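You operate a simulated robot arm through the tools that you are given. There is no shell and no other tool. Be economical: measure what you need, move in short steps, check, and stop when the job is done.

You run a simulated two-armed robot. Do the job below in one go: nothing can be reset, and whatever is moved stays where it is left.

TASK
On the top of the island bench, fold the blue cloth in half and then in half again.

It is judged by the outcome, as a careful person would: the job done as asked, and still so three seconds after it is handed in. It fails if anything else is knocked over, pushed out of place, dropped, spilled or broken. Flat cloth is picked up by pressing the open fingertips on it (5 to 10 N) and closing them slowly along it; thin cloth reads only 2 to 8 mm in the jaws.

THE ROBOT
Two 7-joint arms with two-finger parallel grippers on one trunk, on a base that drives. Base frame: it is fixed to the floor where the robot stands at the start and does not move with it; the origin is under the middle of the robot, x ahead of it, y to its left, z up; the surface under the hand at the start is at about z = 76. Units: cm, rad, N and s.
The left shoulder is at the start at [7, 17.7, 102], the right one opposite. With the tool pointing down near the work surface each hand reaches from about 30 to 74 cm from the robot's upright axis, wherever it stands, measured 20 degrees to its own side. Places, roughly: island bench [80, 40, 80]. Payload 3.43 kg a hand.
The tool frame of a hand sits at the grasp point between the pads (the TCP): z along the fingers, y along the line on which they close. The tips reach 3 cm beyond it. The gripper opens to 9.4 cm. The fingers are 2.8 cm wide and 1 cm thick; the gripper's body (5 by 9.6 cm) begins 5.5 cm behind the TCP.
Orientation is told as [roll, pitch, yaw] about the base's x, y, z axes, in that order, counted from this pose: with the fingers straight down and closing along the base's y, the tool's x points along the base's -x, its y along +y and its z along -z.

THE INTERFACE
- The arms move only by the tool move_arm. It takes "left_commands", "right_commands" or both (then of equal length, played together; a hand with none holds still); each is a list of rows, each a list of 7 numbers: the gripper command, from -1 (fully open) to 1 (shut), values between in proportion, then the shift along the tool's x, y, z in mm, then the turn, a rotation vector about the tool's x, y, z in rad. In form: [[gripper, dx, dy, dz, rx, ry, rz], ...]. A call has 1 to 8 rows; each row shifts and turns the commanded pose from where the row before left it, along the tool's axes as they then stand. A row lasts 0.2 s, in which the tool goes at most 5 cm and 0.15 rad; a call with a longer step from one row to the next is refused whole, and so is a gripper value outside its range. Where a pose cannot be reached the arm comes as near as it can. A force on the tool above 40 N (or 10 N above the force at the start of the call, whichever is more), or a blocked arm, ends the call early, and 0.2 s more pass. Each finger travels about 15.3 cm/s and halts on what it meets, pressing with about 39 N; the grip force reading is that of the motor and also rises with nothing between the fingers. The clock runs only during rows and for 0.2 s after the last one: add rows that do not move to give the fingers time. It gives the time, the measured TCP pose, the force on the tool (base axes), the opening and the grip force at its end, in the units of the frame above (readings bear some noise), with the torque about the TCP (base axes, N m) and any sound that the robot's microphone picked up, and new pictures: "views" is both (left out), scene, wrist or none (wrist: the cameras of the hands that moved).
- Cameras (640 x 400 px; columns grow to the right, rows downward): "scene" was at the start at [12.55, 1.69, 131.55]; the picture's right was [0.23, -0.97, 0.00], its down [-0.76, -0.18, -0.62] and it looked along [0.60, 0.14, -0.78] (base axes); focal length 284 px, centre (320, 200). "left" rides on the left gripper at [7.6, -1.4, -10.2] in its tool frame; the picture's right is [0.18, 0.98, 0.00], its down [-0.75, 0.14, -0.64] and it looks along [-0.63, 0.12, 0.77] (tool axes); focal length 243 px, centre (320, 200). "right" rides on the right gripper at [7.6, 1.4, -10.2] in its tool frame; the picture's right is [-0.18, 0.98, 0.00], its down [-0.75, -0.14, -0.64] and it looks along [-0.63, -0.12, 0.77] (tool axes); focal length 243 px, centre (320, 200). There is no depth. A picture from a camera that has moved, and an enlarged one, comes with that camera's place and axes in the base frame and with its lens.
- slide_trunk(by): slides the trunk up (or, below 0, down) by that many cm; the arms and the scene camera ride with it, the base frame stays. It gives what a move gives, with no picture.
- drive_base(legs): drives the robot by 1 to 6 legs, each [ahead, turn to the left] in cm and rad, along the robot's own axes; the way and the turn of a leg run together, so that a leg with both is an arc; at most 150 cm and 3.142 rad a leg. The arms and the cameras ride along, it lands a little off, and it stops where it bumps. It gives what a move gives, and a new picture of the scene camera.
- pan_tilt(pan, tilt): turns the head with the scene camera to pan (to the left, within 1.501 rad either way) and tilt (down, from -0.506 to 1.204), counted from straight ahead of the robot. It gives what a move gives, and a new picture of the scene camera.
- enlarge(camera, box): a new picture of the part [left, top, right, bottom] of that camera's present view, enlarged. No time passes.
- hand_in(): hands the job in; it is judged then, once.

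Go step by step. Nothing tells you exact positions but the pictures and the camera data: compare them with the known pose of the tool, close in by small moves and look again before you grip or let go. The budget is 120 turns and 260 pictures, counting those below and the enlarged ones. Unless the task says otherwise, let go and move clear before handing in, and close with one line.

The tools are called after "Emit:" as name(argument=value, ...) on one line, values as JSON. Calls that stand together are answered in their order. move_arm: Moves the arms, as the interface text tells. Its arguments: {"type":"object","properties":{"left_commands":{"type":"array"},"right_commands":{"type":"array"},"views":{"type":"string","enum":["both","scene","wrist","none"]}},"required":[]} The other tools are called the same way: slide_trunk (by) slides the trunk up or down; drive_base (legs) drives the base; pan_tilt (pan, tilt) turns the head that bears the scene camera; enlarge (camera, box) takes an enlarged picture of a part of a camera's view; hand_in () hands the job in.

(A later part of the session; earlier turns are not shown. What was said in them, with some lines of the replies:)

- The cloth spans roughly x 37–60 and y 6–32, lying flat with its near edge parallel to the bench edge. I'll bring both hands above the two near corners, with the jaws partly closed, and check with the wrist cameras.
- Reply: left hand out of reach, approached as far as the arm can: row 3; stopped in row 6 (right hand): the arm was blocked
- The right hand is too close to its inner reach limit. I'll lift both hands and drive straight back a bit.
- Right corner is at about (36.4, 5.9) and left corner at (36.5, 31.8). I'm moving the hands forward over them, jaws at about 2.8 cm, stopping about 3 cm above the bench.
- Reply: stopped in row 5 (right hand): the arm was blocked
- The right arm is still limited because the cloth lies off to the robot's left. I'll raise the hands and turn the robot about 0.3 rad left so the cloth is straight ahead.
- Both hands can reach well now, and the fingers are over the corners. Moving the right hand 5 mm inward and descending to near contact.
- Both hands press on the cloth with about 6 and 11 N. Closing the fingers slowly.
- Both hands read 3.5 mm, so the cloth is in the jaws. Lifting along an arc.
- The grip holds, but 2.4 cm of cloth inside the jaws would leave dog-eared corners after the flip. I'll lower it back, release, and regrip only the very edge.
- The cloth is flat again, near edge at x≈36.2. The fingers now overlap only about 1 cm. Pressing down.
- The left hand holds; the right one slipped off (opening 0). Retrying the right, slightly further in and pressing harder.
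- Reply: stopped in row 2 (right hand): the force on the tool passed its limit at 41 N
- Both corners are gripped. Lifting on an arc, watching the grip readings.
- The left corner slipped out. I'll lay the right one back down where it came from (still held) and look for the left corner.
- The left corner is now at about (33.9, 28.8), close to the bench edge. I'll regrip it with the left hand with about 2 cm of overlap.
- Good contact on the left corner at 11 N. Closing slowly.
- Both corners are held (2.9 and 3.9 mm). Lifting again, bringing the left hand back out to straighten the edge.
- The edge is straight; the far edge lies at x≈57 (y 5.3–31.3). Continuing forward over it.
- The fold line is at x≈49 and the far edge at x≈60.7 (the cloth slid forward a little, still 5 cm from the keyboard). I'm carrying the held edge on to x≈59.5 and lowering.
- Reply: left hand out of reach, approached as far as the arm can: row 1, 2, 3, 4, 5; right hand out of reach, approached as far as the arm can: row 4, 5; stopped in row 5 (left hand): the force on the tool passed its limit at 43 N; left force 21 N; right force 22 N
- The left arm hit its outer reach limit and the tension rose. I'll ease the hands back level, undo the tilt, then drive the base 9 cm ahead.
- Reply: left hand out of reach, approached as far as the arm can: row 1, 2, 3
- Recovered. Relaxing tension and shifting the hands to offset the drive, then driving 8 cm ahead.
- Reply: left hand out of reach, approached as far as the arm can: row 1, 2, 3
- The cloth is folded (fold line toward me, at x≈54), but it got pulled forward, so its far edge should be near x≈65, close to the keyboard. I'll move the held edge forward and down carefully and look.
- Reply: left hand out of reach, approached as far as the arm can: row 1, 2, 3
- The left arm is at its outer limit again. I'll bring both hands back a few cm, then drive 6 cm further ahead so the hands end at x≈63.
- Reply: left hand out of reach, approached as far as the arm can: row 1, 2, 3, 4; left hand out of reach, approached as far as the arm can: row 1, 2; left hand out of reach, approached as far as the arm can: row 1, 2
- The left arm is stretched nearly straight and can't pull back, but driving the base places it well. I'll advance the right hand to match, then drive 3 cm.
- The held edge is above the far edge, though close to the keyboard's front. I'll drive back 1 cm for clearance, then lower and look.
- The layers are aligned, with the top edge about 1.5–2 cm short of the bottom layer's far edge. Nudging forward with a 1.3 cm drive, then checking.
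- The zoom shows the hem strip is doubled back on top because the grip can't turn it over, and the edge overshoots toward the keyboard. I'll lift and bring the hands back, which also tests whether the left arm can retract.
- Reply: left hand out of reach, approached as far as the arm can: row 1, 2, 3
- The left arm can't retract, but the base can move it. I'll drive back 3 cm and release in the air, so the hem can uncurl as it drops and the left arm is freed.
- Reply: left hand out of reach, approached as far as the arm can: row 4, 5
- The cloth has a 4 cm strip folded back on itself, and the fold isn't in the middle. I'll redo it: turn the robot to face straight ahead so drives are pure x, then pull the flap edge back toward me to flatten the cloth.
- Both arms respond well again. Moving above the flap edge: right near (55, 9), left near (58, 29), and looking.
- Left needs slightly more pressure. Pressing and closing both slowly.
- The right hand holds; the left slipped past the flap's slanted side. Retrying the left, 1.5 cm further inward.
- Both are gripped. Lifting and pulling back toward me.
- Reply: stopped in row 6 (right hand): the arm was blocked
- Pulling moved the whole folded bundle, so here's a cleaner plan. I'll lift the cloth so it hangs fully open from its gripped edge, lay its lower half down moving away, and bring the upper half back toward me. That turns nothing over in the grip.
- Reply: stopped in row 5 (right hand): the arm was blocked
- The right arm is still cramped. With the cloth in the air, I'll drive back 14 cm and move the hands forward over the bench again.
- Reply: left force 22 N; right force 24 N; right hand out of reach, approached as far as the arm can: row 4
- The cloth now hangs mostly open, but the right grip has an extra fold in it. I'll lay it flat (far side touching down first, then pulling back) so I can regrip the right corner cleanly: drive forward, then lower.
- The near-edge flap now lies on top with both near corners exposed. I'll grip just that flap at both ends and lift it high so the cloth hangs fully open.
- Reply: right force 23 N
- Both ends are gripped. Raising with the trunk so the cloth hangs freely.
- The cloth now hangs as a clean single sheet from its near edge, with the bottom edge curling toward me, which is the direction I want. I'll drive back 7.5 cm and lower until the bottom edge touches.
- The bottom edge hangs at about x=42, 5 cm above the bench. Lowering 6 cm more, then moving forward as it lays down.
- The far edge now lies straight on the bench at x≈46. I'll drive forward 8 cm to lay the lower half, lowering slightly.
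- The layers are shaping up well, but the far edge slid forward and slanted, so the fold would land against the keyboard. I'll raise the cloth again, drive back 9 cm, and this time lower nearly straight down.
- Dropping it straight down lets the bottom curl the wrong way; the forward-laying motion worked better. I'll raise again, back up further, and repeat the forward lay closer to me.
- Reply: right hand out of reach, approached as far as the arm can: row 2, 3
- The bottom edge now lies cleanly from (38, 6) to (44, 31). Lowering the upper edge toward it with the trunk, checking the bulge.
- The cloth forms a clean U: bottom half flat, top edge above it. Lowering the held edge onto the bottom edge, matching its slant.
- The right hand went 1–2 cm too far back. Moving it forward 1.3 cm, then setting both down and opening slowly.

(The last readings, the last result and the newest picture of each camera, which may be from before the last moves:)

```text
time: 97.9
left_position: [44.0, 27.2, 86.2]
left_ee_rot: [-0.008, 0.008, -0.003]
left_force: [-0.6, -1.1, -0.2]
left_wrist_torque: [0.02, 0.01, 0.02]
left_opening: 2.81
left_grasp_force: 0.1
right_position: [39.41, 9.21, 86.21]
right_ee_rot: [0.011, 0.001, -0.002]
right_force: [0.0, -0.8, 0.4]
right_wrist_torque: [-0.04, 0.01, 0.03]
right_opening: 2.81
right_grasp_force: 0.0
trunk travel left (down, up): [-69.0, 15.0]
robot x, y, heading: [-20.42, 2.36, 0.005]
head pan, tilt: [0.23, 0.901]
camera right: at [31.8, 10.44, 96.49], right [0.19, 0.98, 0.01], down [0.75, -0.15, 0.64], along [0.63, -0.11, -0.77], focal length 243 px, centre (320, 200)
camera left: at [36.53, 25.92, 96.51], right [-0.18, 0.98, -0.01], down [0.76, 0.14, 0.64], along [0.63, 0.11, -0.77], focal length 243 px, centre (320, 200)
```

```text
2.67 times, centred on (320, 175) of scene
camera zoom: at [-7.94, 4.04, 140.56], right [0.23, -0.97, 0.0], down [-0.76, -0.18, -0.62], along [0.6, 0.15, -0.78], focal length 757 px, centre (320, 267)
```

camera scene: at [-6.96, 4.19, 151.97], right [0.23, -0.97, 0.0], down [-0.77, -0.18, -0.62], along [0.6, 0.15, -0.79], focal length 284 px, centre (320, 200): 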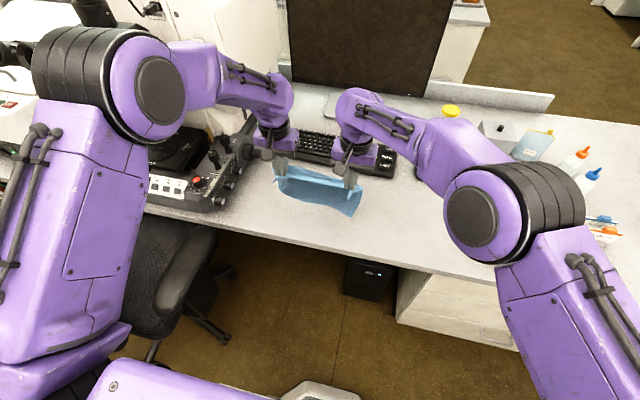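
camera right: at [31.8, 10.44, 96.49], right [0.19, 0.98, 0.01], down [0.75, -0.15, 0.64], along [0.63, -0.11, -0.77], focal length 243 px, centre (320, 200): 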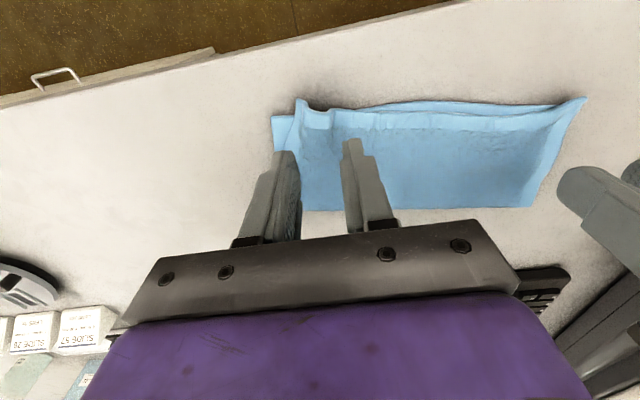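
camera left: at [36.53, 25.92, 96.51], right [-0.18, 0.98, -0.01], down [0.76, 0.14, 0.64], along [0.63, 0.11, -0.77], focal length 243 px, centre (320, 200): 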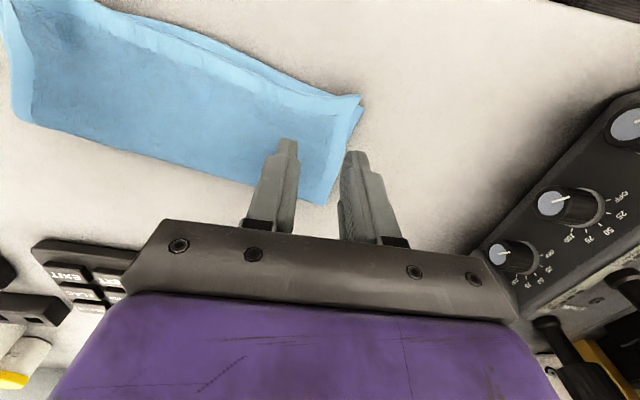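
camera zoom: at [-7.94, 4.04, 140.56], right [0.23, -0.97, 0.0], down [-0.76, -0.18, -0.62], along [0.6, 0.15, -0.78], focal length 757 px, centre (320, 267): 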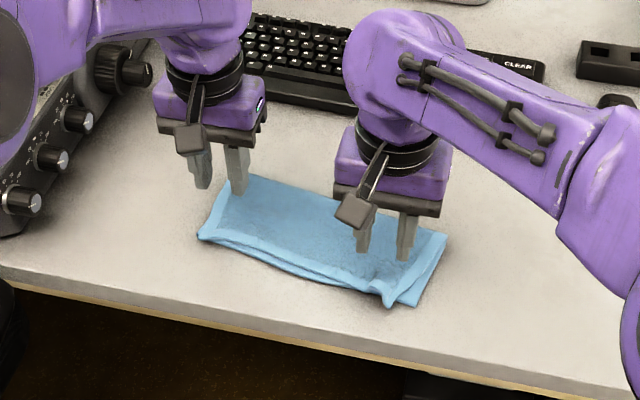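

The first fold is neat. Next I'll move the right arm aside, bring the trunk down and drive 9 cm ahead for the second fold, carrying the left short edge over to the right.

Emit:
move_arm(left_commands=[[0.2, 0, 0, -40, 0, 0, 0], [0.2, 0, 0, -40, 0, 0, 0], [0.2, 0, 0, -40, 0, 0, 0], [0.2, 0, 0, 0, 0, 0, 0.1], [0.2, 0, 0, 0, 0, 0, 0.11]], right_commands=[[0.4, 0, 0, -40, 0, 0, 0], [0.4, 0, 0, -40, 0, 0, 0], [0.4, 0, -40, -40, 0, 0, 0], [0.4, 0, -48, 0, 0, 0, 0], [0.4, 0, -48, 0, 0, 0, 0]], views="none")

Emit:
slide_trunk(by=-9)

Emit:
drive_base(legs=[[9, 0]])

Emit:
enlarge(camera="scene", box=[220, 130, 420, 255])

```text
refused: row 3 steps farther than a row can; nothing moved
```

```text
time: 98.9
left_position: [44.46, 27.26, 79.54]
left_ee_rot: [-0.008, -0.019, -0.003]
left_force: [-5.8, -0.8, 24.5]
left_wrist_torque: [0.06, 0.24, 0.0]
left_opening: 2.79
left_grasp_force: 0.1
right_position: [39.88, 9.22, 79.46]
right_ee_rot: [0.018, -0.023, -0.008]
right_force: [-5.4, 0.2, 23.7]
right_wrist_torque: [-0.26, 0.05, -0.09]
right_opening: 2.8
right_grasp_force: 0.0
trunk travel left (down, up): [-61.0, 23.0]
robot x, y, heading: [-19.83, 2.3, 0.008]
head pan, tilt: [0.23, 0.901]
stopped: the force on the tool passed its limit at 47 N (the readings are from after the stop); the commanded pose is now the measured one
```

```text
time: 100.1
left_position: [53.65, 27.26, 79.48]
left_ee_rot: [-0.006, -0.022, 0.0]
left_force: [8.1, -0.8, 32.9]
left_wrist_torque: [0.12, -0.15, -0.04]
left_opening: 2.75
left_grasp_force: 0.0
right_position: [49.19, 9.19, 79.57]
right_ee_rot: [0.018, -0.025, -0.008]
right_force: [7.4, 4.1, 33.2]
right_wrist_torque: [-0.2, -0.37, 0.07]
right_opening: 2.76
right_grasp_force: 0.1
trunk travel left (down, up): [-61.0, 23.0]
robot x, y, heading: [-10.87, 2.13, 0.007]
head pan, tilt: [0.23, 0.901]
camera scene: at [0.88, 4.0, 132.64], right [0.24, -0.97, 0.0], down [-0.76, -0.18, -0.63], along [0.61, 0.15, -0.78], focal length 284 px, centre (320, 200)
```

scene: 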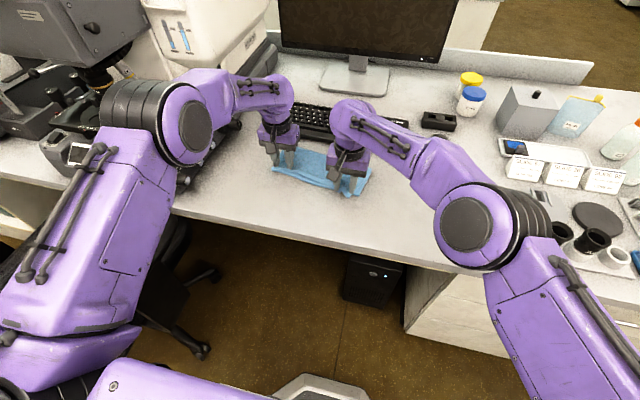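

```text
3.20 times, centred on (320, 192) of scene
camera zoom: at [0.88, 4.0, 132.64], right [0.24, -0.97, 0.0], down [-0.76, -0.18, -0.63], along [0.61, 0.15, -0.78], focal length 908 px, centre (320, 224)
```

zoom: 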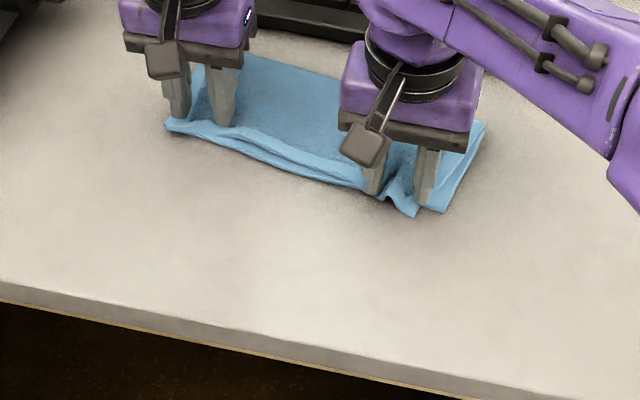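

The arm move was refused (one step too long), so the hands pressed the cloth and dragged it forward; I won't chain dependent moves like that again. Raising the hands straight up to look.

Emit:
move_arm(left_commands=[[0.4, 0, 0, -10, 0, 0, 0], [0.4, 0, 0, -40, 0, 0, 0], [0.4, 0, 0, -40, 0, 0, 0], [0.4, 0, 0, -30, 0, 0, 0]], right_commands=[[0.4, 0, 0, -10, 0, 0, 0], [0.4, 0, 0, -40, 0, 0, 0], [0.4, 0, -20, -40, 0, 0, 0], [0.4, 0, -40, -20, 0, 0, 0]], views="wrist")

Emit:
enlarge(camera="scene", box=[220, 110, 420, 235])

```text
time: 101.1
left_position: [53.91, 27.51, 91.06]
left_ee_rot: [-0.007, -0.017, 0.0]
left_force: [0.2, 0.4, 0.0]
left_wrist_torque: [0.03, -0.02, 0.03]
left_opening: 2.81
left_grasp_force: 0.1
right_position: [49.29, 3.22, 89.63]
right_ee_rot: [0.017, -0.019, -0.009]
right_force: [0.1, 0.9, 0.2]
right_wrist_torque: [0.01, -0.03, -0.04]
right_opening: 2.84
right_grasp_force: 0.0
trunk travel left (down, up): [-61.0, 23.0]
robot x, y, heading: [-10.94, 2.47, 0.007]
head pan, tilt: [0.23, 0.901]
camera right: at [41.49, 4.47, 99.72], right [0.19, 0.98, 0.02], down [0.74, -0.16, 0.65], along [0.65, -0.11, -0.76], focal length 243 px, centre (320, 200)
camera left: at [46.16, 26.13, 101.12], right [-0.18, 0.98, -0.01], down [0.74, 0.14, 0.65], along [0.64, 0.11, -0.76], focal length 243 px, centre (320, 200)
```

right: 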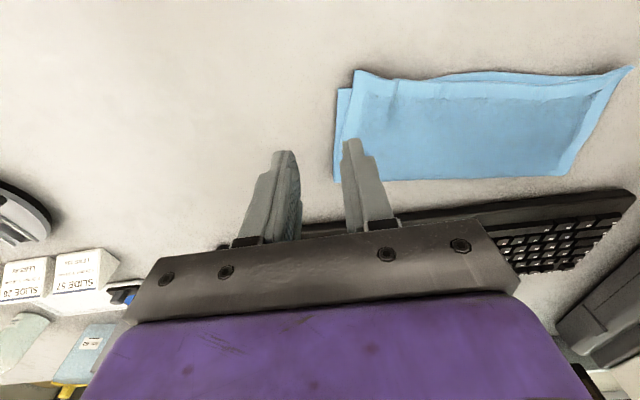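
left: 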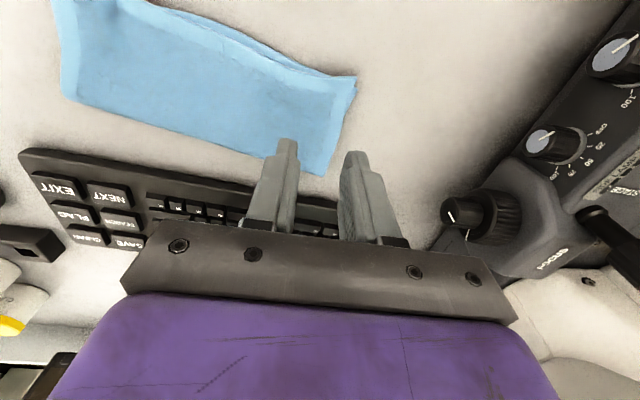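

```text
3.20 times, centred on (320, 172) of scene
camera zoom: at [1.56, 4.05, 132.53], right [0.24, -0.97, 0.0], down [-0.76, -0.18, -0.62], along [0.6, 0.15, -0.78], focal length 908 px, centre (320, 288)
```

zoom: 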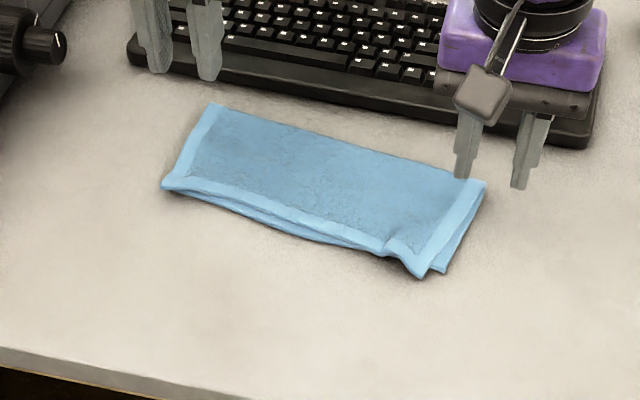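

The fold survived; the cloth now lies with its left short edge from about (52, 30.5) to (63.3, 29.3). I'll drive 6 cm forward with the hands raised and move the right arm clear.

Emit:
drive_base(legs=[[6, 0]])

Emit:
move_arm(left_commands=[[0.15, 13, 5, 0, 0, 0.015, 0.1], [0.15, 13, 5, 0, 0.06, 0, 0], [0.15, 0, 5, 10, 0.06, 0, 0], [0.15, 0, 2, 10, 0, 0, 0], [0.15, 0, 0, 0, 0, 0, 0]], right_commands=[[0.4, 0, -45, -20, 0, 0, 0], [0.4, 0, -45, 0, 0, 0, 0], [0.4, 0, -45, 0, 0, 0, 0], [0.4, 10, -20, 0, 0, 0, 0], [0.4, 0, 0, 0, 0, 0, 0]], views="both")

```text
time: 102.0
left_position: [59.65, 27.54, 91.24]
left_ee_rot: [-0.007, -0.022, -0.001]
left_force: [-0.7, 0.4, 0.2]
left_wrist_torque: [-0.01, -0.02, -0.01]
left_opening: 2.81
left_grasp_force: 0.1
right_position: [55.12, 3.37, 90.01]
right_ee_rot: [0.018, -0.025, -0.008]
right_force: [0.0, -0.8, 0.5]
right_wrist_torque: [-0.01, -0.01, -0.02]
right_opening: 2.84
right_grasp_force: 0.0
trunk travel left (down, up): [-61.0, 23.0]
robot x, y, heading: [-4.61, 2.66, 0.008]
head pan, tilt: [0.23, 0.901]
camera scene: at [7.17, 4.21, 132.61], right [0.24, -0.97, 0.0], down [-0.76, -0.19, -0.62], along [0.61, 0.15, -0.78], focal length 284 px, centre (320, 200)
```

scene: 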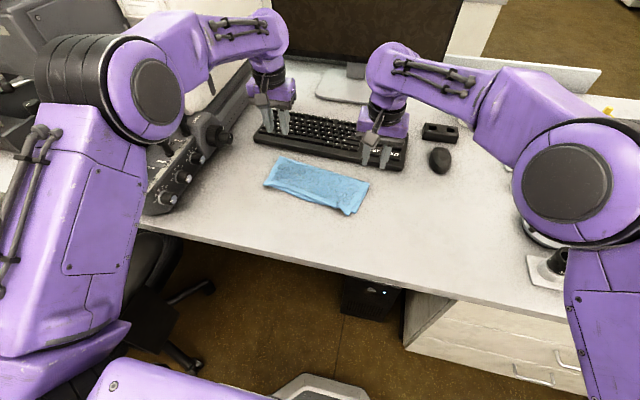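

```text
time: 103.2
left_position: [57.71, 29.32, 88.76]
left_ee_rot: [-0.128, 0.0, -0.101]
left_force: [-0.3, 0.1, -0.2]
left_wrist_torque: [0.05, 0.01, -0.01]
left_opening: 3.99
left_grasp_force: 0.0
right_position: [54.38, -12.45, 91.3]
right_ee_rot: [0.015, -0.018, -0.006]
right_force: [0.0, 0.1, -0.6]
right_wrist_torque: [-0.04, 0.02, 0.01]
right_opening: 2.83
right_grasp_force: 0.0
trunk travel left (down, up): [-61.0, 23.0]
robot x, y, heading: [-5.26, 2.1, 0.01]
head pan, tilt: [0.23, 0.901]
camera scene: at [7.88, 4.32, 132.52], right [0.24, -0.97, 0.0], down [-0.76, -0.19, -0.62], along [0.6, 0.15, -0.78], focal length 284 px, centre (320, 200)
camera right: at [46.62, -11.27, 101.36], right [0.19, 0.98, 0.02], down [0.74, -0.16, 0.65], along [0.65, -0.11, -0.76], focal length 243 px, centre (320, 200)
camera left: at [50.12, 30.02, 99.11], right [-0.09, 0.99, -0.13], down [0.77, 0.15, 0.62], along [0.63, -0.04, -0.77], focal length 243 px, centre (320, 200)
```

scene: 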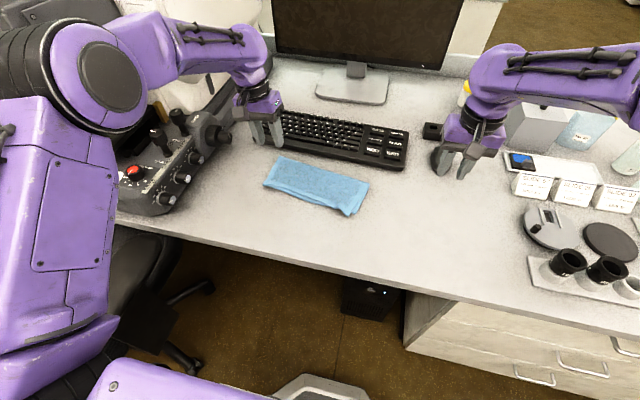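
right: 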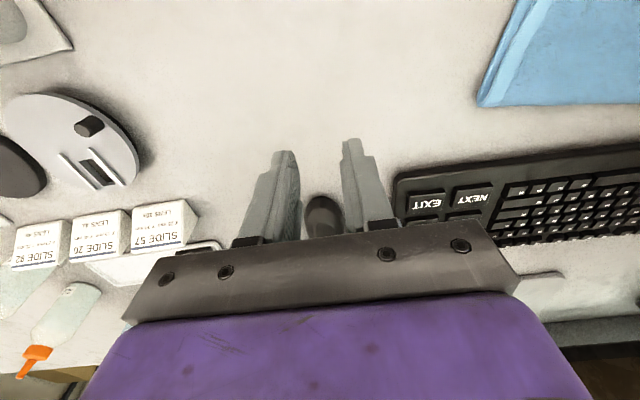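
left: 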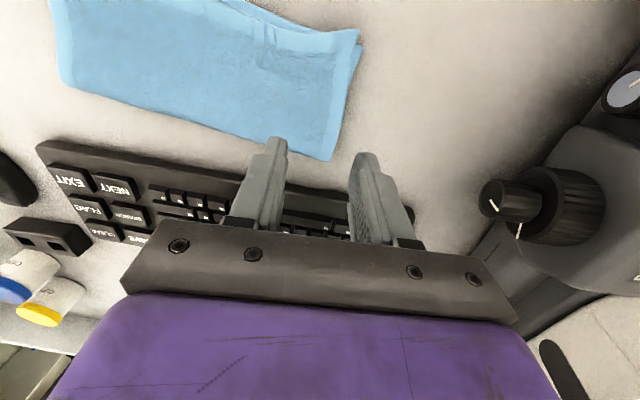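

The left hand is tilted so its outer finger sits lower, just outside the edge. Descending until the outer finger touches the bench and the inner one touches the cloth.

Emit:
move_arm(left_commands=[[0.15, 0, 3.6, 28, 0, 0, 0], [0.15, 0, 3.6, 28, 0, 0, 0], [0.15, 0, 2.8, 22, 0, 0, 0], [0.15, 0, 0.8, 6, 0, 0, 0], [0.15, 0, 0.4, 3, 0, 0, 0], [0.15, 0, 0.2, 2, 0, 0, 0], [0.15, 0, 0, 0, 0, 0, 0]], views="wrist")

```text
time: 104.8
left_position: [57.6, 29.3, 79.6]
left_ee_rot: [-0.127, -0.001, -0.099]
left_force: [-0.5, 0.0, 0.6]
left_wrist_torque: [0.0, 0.02, -0.02]
left_opening: 3.98
left_grasp_force: 0.0
right_position: [54.28, -12.47, 91.31]
right_ee_rot: [0.017, -0.021, -0.007]
right_force: [-0.3, -0.7, -0.4]
right_wrist_torque: [0.0, 0.03, -0.01]
right_opening: 2.81
right_grasp_force: 0.0
trunk travel left (down, up): [-61.0, 23.0]
robot x, y, heading: [-4.95, 2.58, 0.008]
head pan, tilt: [0.23, 0.901]
camera left: at [49.96, 29.94, 90.06], right [-0.09, 0.99, -0.12], down [0.77, 0.14, 0.62], along [0.63, -0.04, -0.77], focal length 243 px, centre (320, 200)
```

left: 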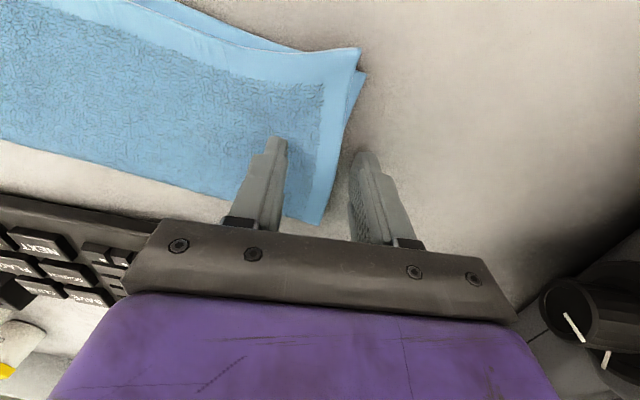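

Placement is right: outer finger just off the edge, inner finger on the cloth. Pressing the last millimetres and closing slowly.

Emit:
move_arm(left_commands=[[0.15, 0, 0.3, 2, 0, 0, 0], [0.15, 0, 0.2, 1.5, 0, 0, 0], [0.15, 0, 0, 0, 0, 0, 0]], views="none")

```text
time: 105.6
left_position: [57.61, 29.28, 79.42]
left_ee_rot: [-0.128, -0.004, -0.1]
left_force: [0.5, 0.4, 1.2]
left_wrist_torque: [-0.02, 0.02, -0.03]
left_opening: 4.0
left_grasp_force: 0.2
right_position: [54.32, -12.42, 91.3]
right_ee_rot: [0.018, -0.022, -0.008]
right_force: [-0.5, -0.3, -0.5]
right_wrist_torque: [0.0, 0.01, 0.02]
right_opening: 2.84
right_grasp_force: 0.0
trunk travel left (down, up): [-61.0, 23.0]
robot x, y, heading: [-4.61, 2.69, 0.01]
head pan, tilt: [0.23, 0.901]
```

Emit:
move_arm(left_commands=[[0.15, 0, 0.2, 1.5, 0, 0, 0], [0.15, 0, 0.2, 1.5, 0, 0, 0], [0.15, 0, 0, 0, 0, 0, 0], [0.15, 0, 0, 0, 0, 0, 0]], views="none")

```text
time: 106.6
left_position: [57.49, 29.35, 79.39]
left_ee_rot: [-0.126, -0.007, -0.1]
left_force: [1.5, -0.5, 9.4]
left_wrist_torque: [0.12, 0.02, -0.04]
left_opening: 4.02
left_grasp_force: 0.8
right_position: [54.27, -12.49, 91.36]
right_ee_rot: [0.017, -0.021, -0.007]
right_force: [-0.4, -0.7, 0.6]
right_wrist_torque: [0.01, 0.03, 0.0]
right_opening: 2.83
right_grasp_force: 0.0
trunk travel left (down, up): [-61.0, 23.0]
robot x, y, heading: [-4.49, 2.27, 0.011]
head pan, tilt: [0.23, 0.901]
```

Emit:
move_arm(left_commands=[[0.25, 0, 0, 0, 0, 0, 0], [0.35, 0, 0, 0, 0, 0, 0], [0.45, 0, 0, 0, 0, 0, 0], [0.55, 0, 0, 0, 0, 0, 0], [0.65, 0, 0, 0, 0, 0, 0], [0.75, 0, 0, 0, 0, 0, 0], [0.85, 0, 0, 0, 0, 0, 0], [1, 0, 0, 0, 0, 0, 0]], views="wrist")

```text
time: 108.4
left_position: [57.43, 29.18, 79.41]
left_ee_rot: [-0.125, -0.005, -0.101]
left_force: [0.6, -3.2, 14.9]
left_wrist_torque: [-0.26, 0.03, 0.03]
left_opening: 0.73
left_grasp_force: 39.6
right_position: [54.16, -12.63, 91.41]
right_ee_rot: [0.018, -0.023, -0.005]
right_force: [-0.5, -0.2, -0.7]
right_wrist_torque: [0.0, -0.01, 0.04]
right_opening: 2.82
right_grasp_force: 0.0
trunk travel left (down, up): [-61.0, 23.0]
robot x, y, heading: [-5.09, 2.64, 0.013]
head pan, tilt: [0.23, 0.901]
camera left: at [49.9, 29.92, 89.68], right [-0.08, 0.99, -0.12], down [0.77, 0.14, 0.62], along [0.63, -0.04, -0.77], focal length 243 px, centre (320, 200)
```

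left: 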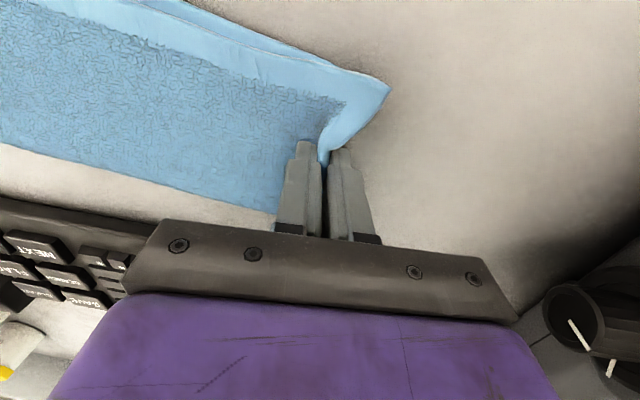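

The opening of 7.3 mm means both layers are caught, right at the edge. Lifting a little to verify.

Emit:
move_arm(left_commands=[[1, 0, -2.5, -19.8, 0, 0, 0], [1, 0.5, -8.2, -24.2, 0, 0, 0], [1, 0, 0, 0, 0, 0, 0]], views="wrist")

Emit:
enlarge(camera="scene", box=[220, 110, 420, 235])

```text
time: 109.2
left_position: [57.68, 29.02, 83.52]
left_ee_rot: [-0.128, -0.003, -0.098]
left_force: [0.0, -0.2, -0.3]
left_wrist_torque: [-0.01, -0.02, -0.01]
left_opening: 0.61
left_grasp_force: 39.5
right_position: [54.37, -12.45, 91.36]
right_ee_rot: [0.017, -0.019, -0.008]
right_force: [0.3, 0.3, -0.4]
right_wrist_torque: [-0.03, 0.05, 0.01]
right_opening: 2.8
right_grasp_force: 0.1
trunk travel left (down, up): [-61.0, 23.0]
robot x, y, heading: [-4.73, 2.58, 0.007]
head pan, tilt: [0.23, 0.901]
camera left: at [50.09, 29.74, 93.76], right [-0.09, 0.99, -0.13], down [0.77, 0.15, 0.62], along [0.63, -0.04, -0.77], focal length 243 px, centre (320, 200)
```

left: 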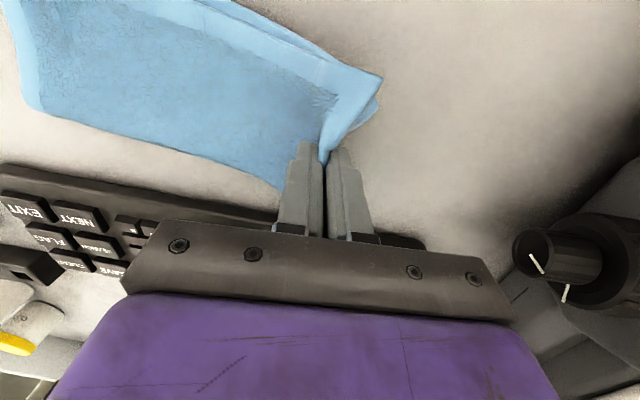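

```text
3.20 times, centred on (320, 172) of scene
camera zoom: at [7.87, 4.32, 132.51], right [0.24, -0.97, 0.0], down [-0.76, -0.19, -0.62], along [0.6, 0.15, -0.78], focal length 908 px, centre (320, 288)
```

zoom: 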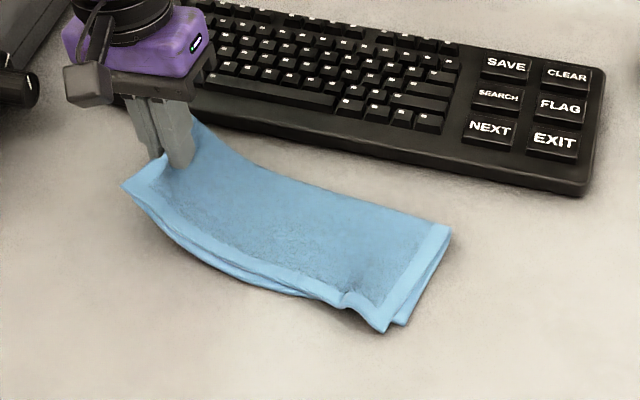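

Both layers lift as one stiff sheet. Carrying it over in an arc while rolling the hand so the edge turns over.

Emit:
move_arm(left_commands=[[1, 1.5, -28.9, -26.5, -0.128, 0, 0], [1, 1.5, -35.3, -20, -0.148, 0, 0], [1, 1, -38.4, -15.9, -0.148, 0, 0], [1, 1, -41.4, -2.4, -0.148, 0, 0], [1, 0, 0, 0, 0, 0, 0]], views="wrist")

Emit:
enlarge(camera="scene", box=[220, 110, 420, 235])

```text
time: 110.4
left_position: [55.87, 15.62, 88.82]
left_ee_rot: [0.428, -0.005, -0.081]
left_force: [-0.1, -0.6, -0.9]
left_wrist_torque: [-0.14, 0.02, 0.02]
left_opening: 0.63
left_grasp_force: 39.4
right_position: [54.28, -12.54, 91.44]
right_ee_rot: [0.015, -0.023, -0.006]
right_force: [0.1, 0.3, -0.2]
right_wrist_torque: [0.0, 0.0, 0.02]
right_opening: 2.8
right_grasp_force: 0.0
trunk travel left (down, up): [-61.0, 23.0]
robot x, y, heading: [-4.69, 2.7, 0.006]
head pan, tilt: [0.23, 0.901]
camera left: at [47.86, 10.7, 97.57], right [-0.11, 0.91, 0.41], down [0.74, -0.2, 0.65], along [0.67, 0.37, -0.65], focal length 243 px, centre (320, 200)
```

left: 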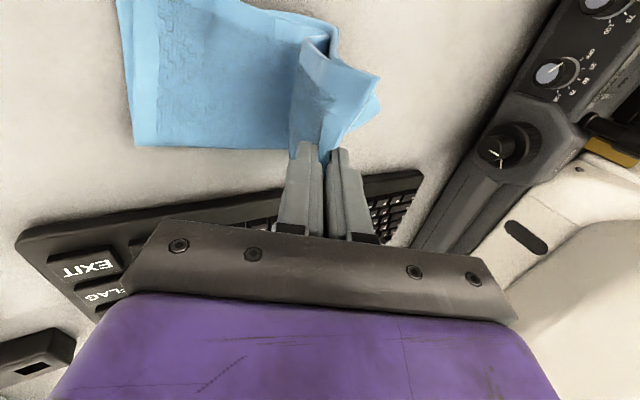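

```text
3.20 times, centred on (320, 172) of scene
camera zoom: at [7.77, 4.38, 132.53], right [0.24, -0.97, 0.0], down [-0.76, -0.19, -0.62], along [0.6, 0.15, -0.78], focal length 908 px, centre (320, 288)
```

zoom: 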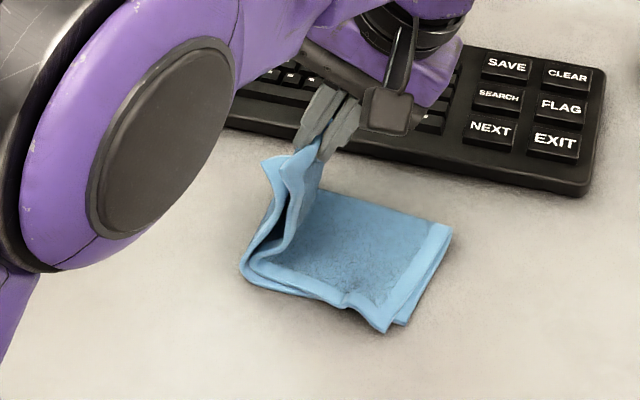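

It's going very well; the lower half hasn't moved. Continuing over and down.

Emit:
move_arm(left_commands=[[1, 3, -45.1, 1.4, -0.145, 0, 0], [1, 2.5, -41.8, 8.6, -0.12, 0, 0], [1, 0, 0, 0, 0, 0, 0]], views="wrist")

Emit:
enlarge(camera="scene", box=[220, 110, 420, 235])

```text
time: 111.1
left_position: [54.53, 8.41, 83.86]
left_ee_rot: [0.702, -0.007, -0.094]
left_force: [0.4, -0.1, 0.5]
left_wrist_torque: [-0.05, 0.01, -0.04]
left_opening: 0.67
left_grasp_force: 39.0
right_position: [54.33, -13.31, 90.87]
right_ee_rot: [0.003, -0.011, -0.01]
right_force: [-0.1, -0.9, -0.3]
right_wrist_torque: [0.06, 0.01, 0.02]
right_opening: 2.84
right_grasp_force: 0.1
trunk travel left (down, up): [-61.0, 23.0]
robot x, y, heading: [-4.64, 2.52, 0.004]
head pan, tilt: [0.23, 0.901]
stopped in row 3 (right hand): the force on the tool passed its limit at 49 N (the readings are from after the stop); the commanded pose is now the measured one
camera left: at [46.23, 1.57, 90.65], right [-0.12, 0.76, 0.63], down [0.72, -0.38, 0.59], along [0.69, 0.52, -0.5], focal length 243 px, centre (320, 200)
```

left: 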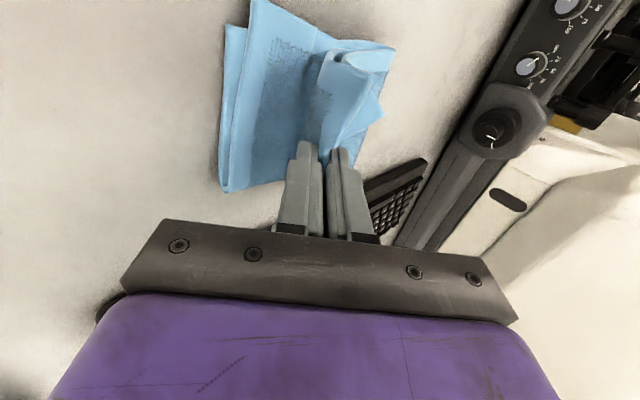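

```text
3.20 times, centred on (320, 172) of scene
camera zoom: at [7.83, 4.27, 132.53], right [0.24, -0.97, 0.0], down [-0.76, -0.18, -0.62], along [0.6, 0.15, -0.78], focal length 908 px, centre (320, 288)
```

zoom: 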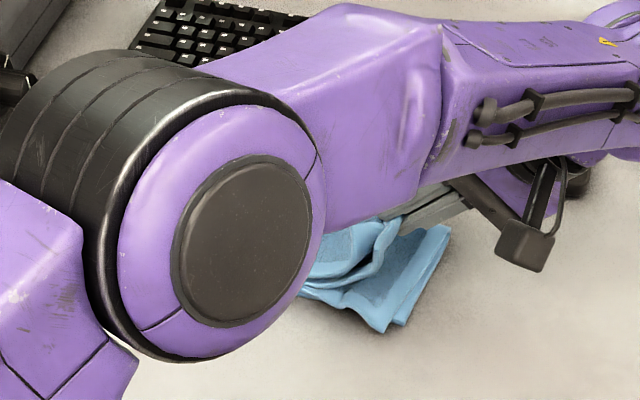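

The left wrist has touched the right hand. Moving the right hand away to the right and back, then checking.

Emit:
move_arm(right_commands=[[0.4, 10, -30, 0, 0, 0, 0], [0.4, 20, -40, -10, 0, 0, 0], [0.4, 25, -40, -10, 0, 0, 0], [0.4, 25, -40, -10, 0, 0, 0]], views="scene")

```text
time: 112.1
left_position: [54.47, 8.49, 84.04]
left_ee_rot: [0.706, -0.009, -0.093]
left_force: [-0.1, 0.4, -0.1]
left_wrist_torque: [-0.12, 0.02, -0.02]
left_opening: 0.64
left_grasp_force: 39.4
right_position: [45.74, -29.04, 94.0]
right_ee_rot: [0.006, -0.013, -0.01]
right_force: [-0.8, -0.3, -0.1]
right_wrist_torque: [0.04, -0.02, 0.0]
right_opening: 2.82
right_grasp_force: 0.0
trunk travel left (down, up): [-61.0, 23.0]
robot x, y, heading: [-4.81, 2.44, 0.009]
head pan, tilt: [0.23, 0.901]
camera scene: at [7.65, 4.08, 132.54], right [0.24, -0.97, 0.0], down [-0.76, -0.18, -0.62], along [0.6, 0.15, -0.78], focal length 284 px, centre (320, 200)
```

scene: 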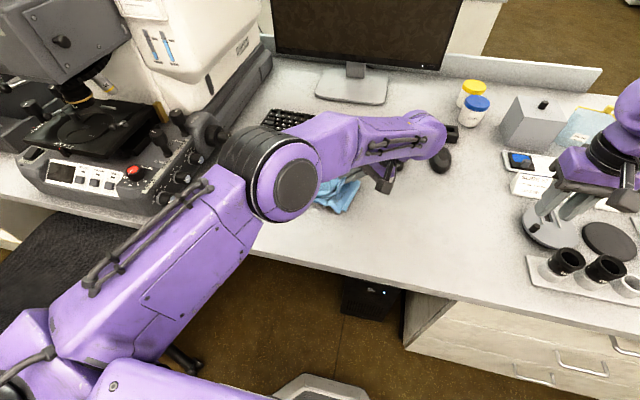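

The right hand is clear. Bringing the held edge down onto the right edge.

Emit:
move_arm(left_commands=[[1, 0.3, -20.1, 1.3, 0, 0, 0], [1, 0.3, -20.1, 1.3, 0, 0, 0], [1, 0, -12, 2, 0, 0, 0], [1, 0, 0, 0, 0, 0, 0]], views="wrist")

Emit:
pan_tilt(pan=0.0, tilt=0.95)

```text
time: 113.1
left_position: [53.97, 4.94, 80.01]
left_ee_rot: [0.703, -0.006, -0.095]
left_force: [1.0, -0.3, 0.4]
left_wrist_torque: [-0.06, 0.02, 0.0]
left_opening: 0.62
left_grasp_force: 39.1
right_position: [45.87, -28.74, 93.97]
right_ee_rot: [0.003, -0.013, -0.01]
right_force: [-0.1, -0.2, 0.2]
right_wrist_torque: [0.0, 0.01, -0.04]
right_opening: 2.85
right_grasp_force: 0.0
trunk travel left (down, up): [-61.0, 23.0]
robot x, y, heading: [-4.47, 2.19, 0.007]
head pan, tilt: [0.23, 0.901]
camera left: at [45.72, -1.96, 86.87], right [-0.12, 0.76, 0.63], down [0.72, -0.38, 0.59], along [0.69, 0.52, -0.5], focal length 243 px, centre (320, 200)
```

left: 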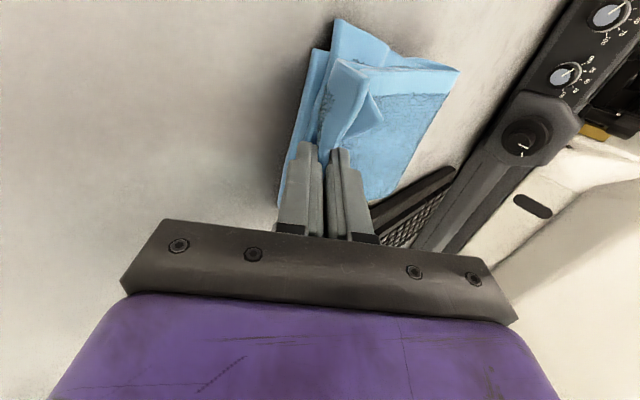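

```text
time: 113.8
left_position: [54.05, 4.91, 80.12]
left_ee_rot: [0.703, -0.007, -0.094]
left_force: [-0.3, 0.5, -0.3]
left_wrist_torque: [-0.06, 0.03, 0.0]
left_opening: 0.6
left_grasp_force: 38.9
right_position: [45.91, -28.75, 93.99]
right_ee_rot: [0.005, -0.011, -0.011]
right_force: [0.6, 0.4, -0.4]
right_wrist_torque: [-0.01, 0.04, -0.02]
right_opening: 2.83
right_grasp_force: 0.1
trunk travel left (down, up): [-61.0, 23.0]
robot x, y, heading: [-5.0, 2.56, 0.006]
head pan, tilt: [0.0, 0.949]
camera scene: at [7.72, 2.52, 132.17], right [0.01, -1.0, 0.0], down [-0.81, -0.01, -0.58], along [0.58, 0.0, -0.81], focal length 284 px, centre (320, 200)
```

scene: 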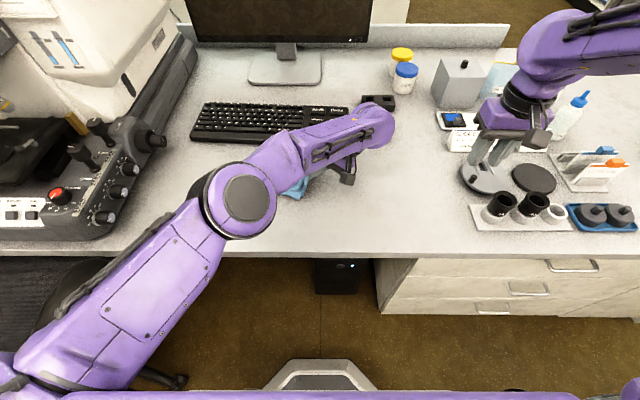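

About 1 cm short of the right edge. Nudging over, then opening slightly and withdrawing along the finger axis.

Emit:
move_arm(left_commands=[[1, 0, -9.5, -2.2, 0, 0, 0], [1, 0, 0, 0, 0, 0, 0], [0.8, 0, 1.5, -2, 0, 0, 0], [0.65, 0, 1.5, -2, 0, 0, 0], [0.6, 0, 0, -15, 0, 0, 0], [0.6, 0, 0, -35, 0, 0, 0], [0.6, 0, 0, -40, 0, 0, 0]], views="wrist")

```text
time: 115.5
left_position: [53.64, 2.97, 84.27]
left_ee_rot: [0.704, -0.009, -0.096]
left_force: [-0.4, 0.5, -0.3]
left_wrist_torque: [-0.04, 0.06, -0.02]
left_opening: 1.9
left_grasp_force: 0.1
left hand out of reach, approached as far as the arm can: row 1, 5, 6, 7
right_position: [45.96, -28.64, 94.04]
right_ee_rot: [0.003, -0.011, -0.012]
right_force: [-0.7, -0.4, 0.1]
right_wrist_torque: [0.0, 0.03, 0.01]
right_opening: 2.83
right_grasp_force: 0.0
trunk travel left (down, up): [-61.0, 23.0]
robot x, y, heading: [-4.89, 2.84, 0.01]
head pan, tilt: [0.0, 0.949]
camera left: at [45.35, -3.96, 91.09], right [-0.12, 0.76, 0.63], down [0.72, -0.38, 0.59], along [0.69, 0.52, -0.5], focal length 243 px, centre (320, 200)
```

left: 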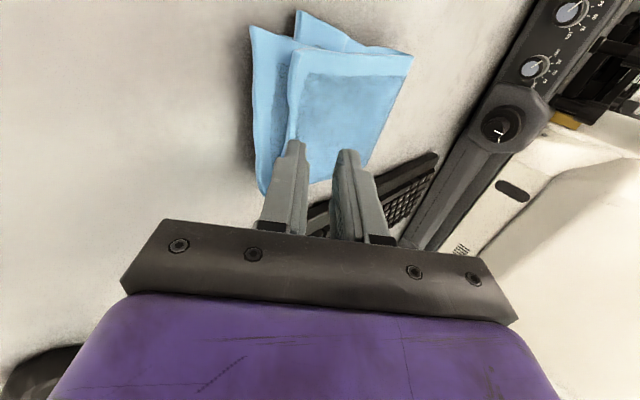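

The edge was released cleanly and lies flat. Raising the left hand, straightening it and moving away to view the result.

Emit:
move_arm(left_commands=[[0.4, 0, 18, -24, 0, 0, 0], [0.4, 0, 18, -24, 0.14, 0, 0], [0.4, 0, 15, -25, 0.14, 0, 0], [0.4, 0, 20, -25, 0.14, 0, 0], [0.4, 0, 30, -10, 0.14, 0, 0], [0.4, 0, 35, 0, 0.14, 0, 0], [0.4, 0, 40, 0, 0, 0, 0]], views="wrist")

Emit:
enlarge(camera="scene", box=[180, 80, 420, 230])

```text
time: 117.0
left_position: [55.02, 13.4, 98.67]
left_ee_rot: [-0.001, -0.008, -0.094]
left_force: [0.5, 0.0, 0.4]
left_wrist_torque: [-0.01, -0.02, 0.02]
left_opening: 2.83
left_grasp_force: 0.0
right_position: [45.88, -28.69, 94.04]
right_ee_rot: [0.002, -0.012, -0.009]
right_force: [1.1, 0.1, 0.5]
right_wrist_torque: [-0.02, -0.01, 0.0]
right_opening: 2.78
right_grasp_force: 0.1
trunk travel left (down, up): [-61.0, 23.0]
robot x, y, heading: [-4.78, 2.47, 0.005]
head pan, tilt: [0.0, 0.949]
camera left: at [47.17, 12.8, 108.95], right [-0.09, 1.0, 0.0], down [0.76, 0.07, 0.65], along [0.65, 0.06, -0.76], focal length 243 px, centre (320, 200)
```

left: 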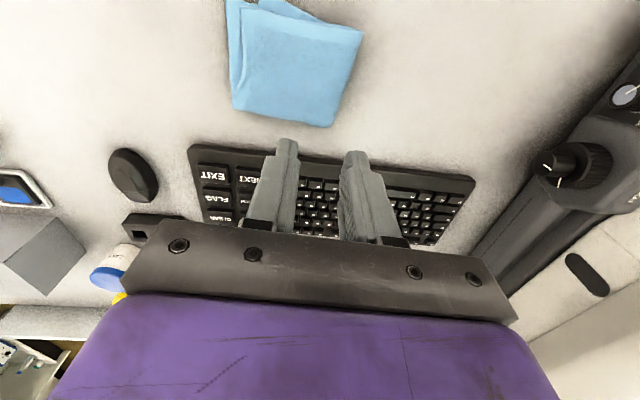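

```text
2.67 times, centred on (300, 155) of scene
camera zoom: at [7.7, 2.54, 132.17], right [0.01, -1.0, 0.0], down [-0.81, -0.01, -0.58], along [0.58, 0.0, -0.81], focal length 757 px, centre (373, 320)
```

zoom: 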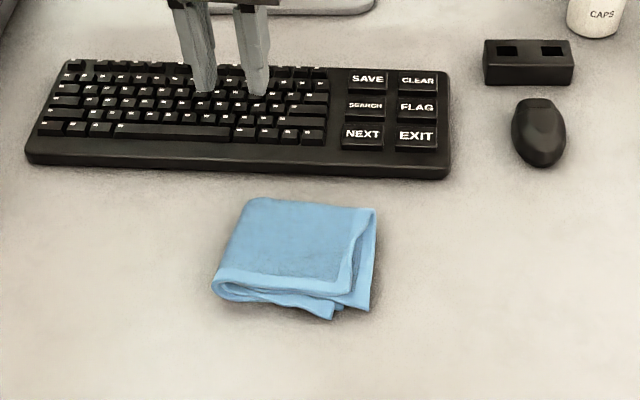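

The cloth is now folded in half twice, about 13 × 12 cm, lying flat on the bench. The keyboard and mouse look undisturbed, and both hands are empty and clear, so I'm handing in.

Emit:
hand_in()

```text
The job is handed in.
```

The blue cloth is folded in half and then in half again on the island bench. The top layer stops about 2 cm short of the right edge, and one near corner sticks out slightly. Nothing was knocked over; cloth or fingertips may have nudged the keyboard by up to about half a centimetre, which I couldn't confirm.
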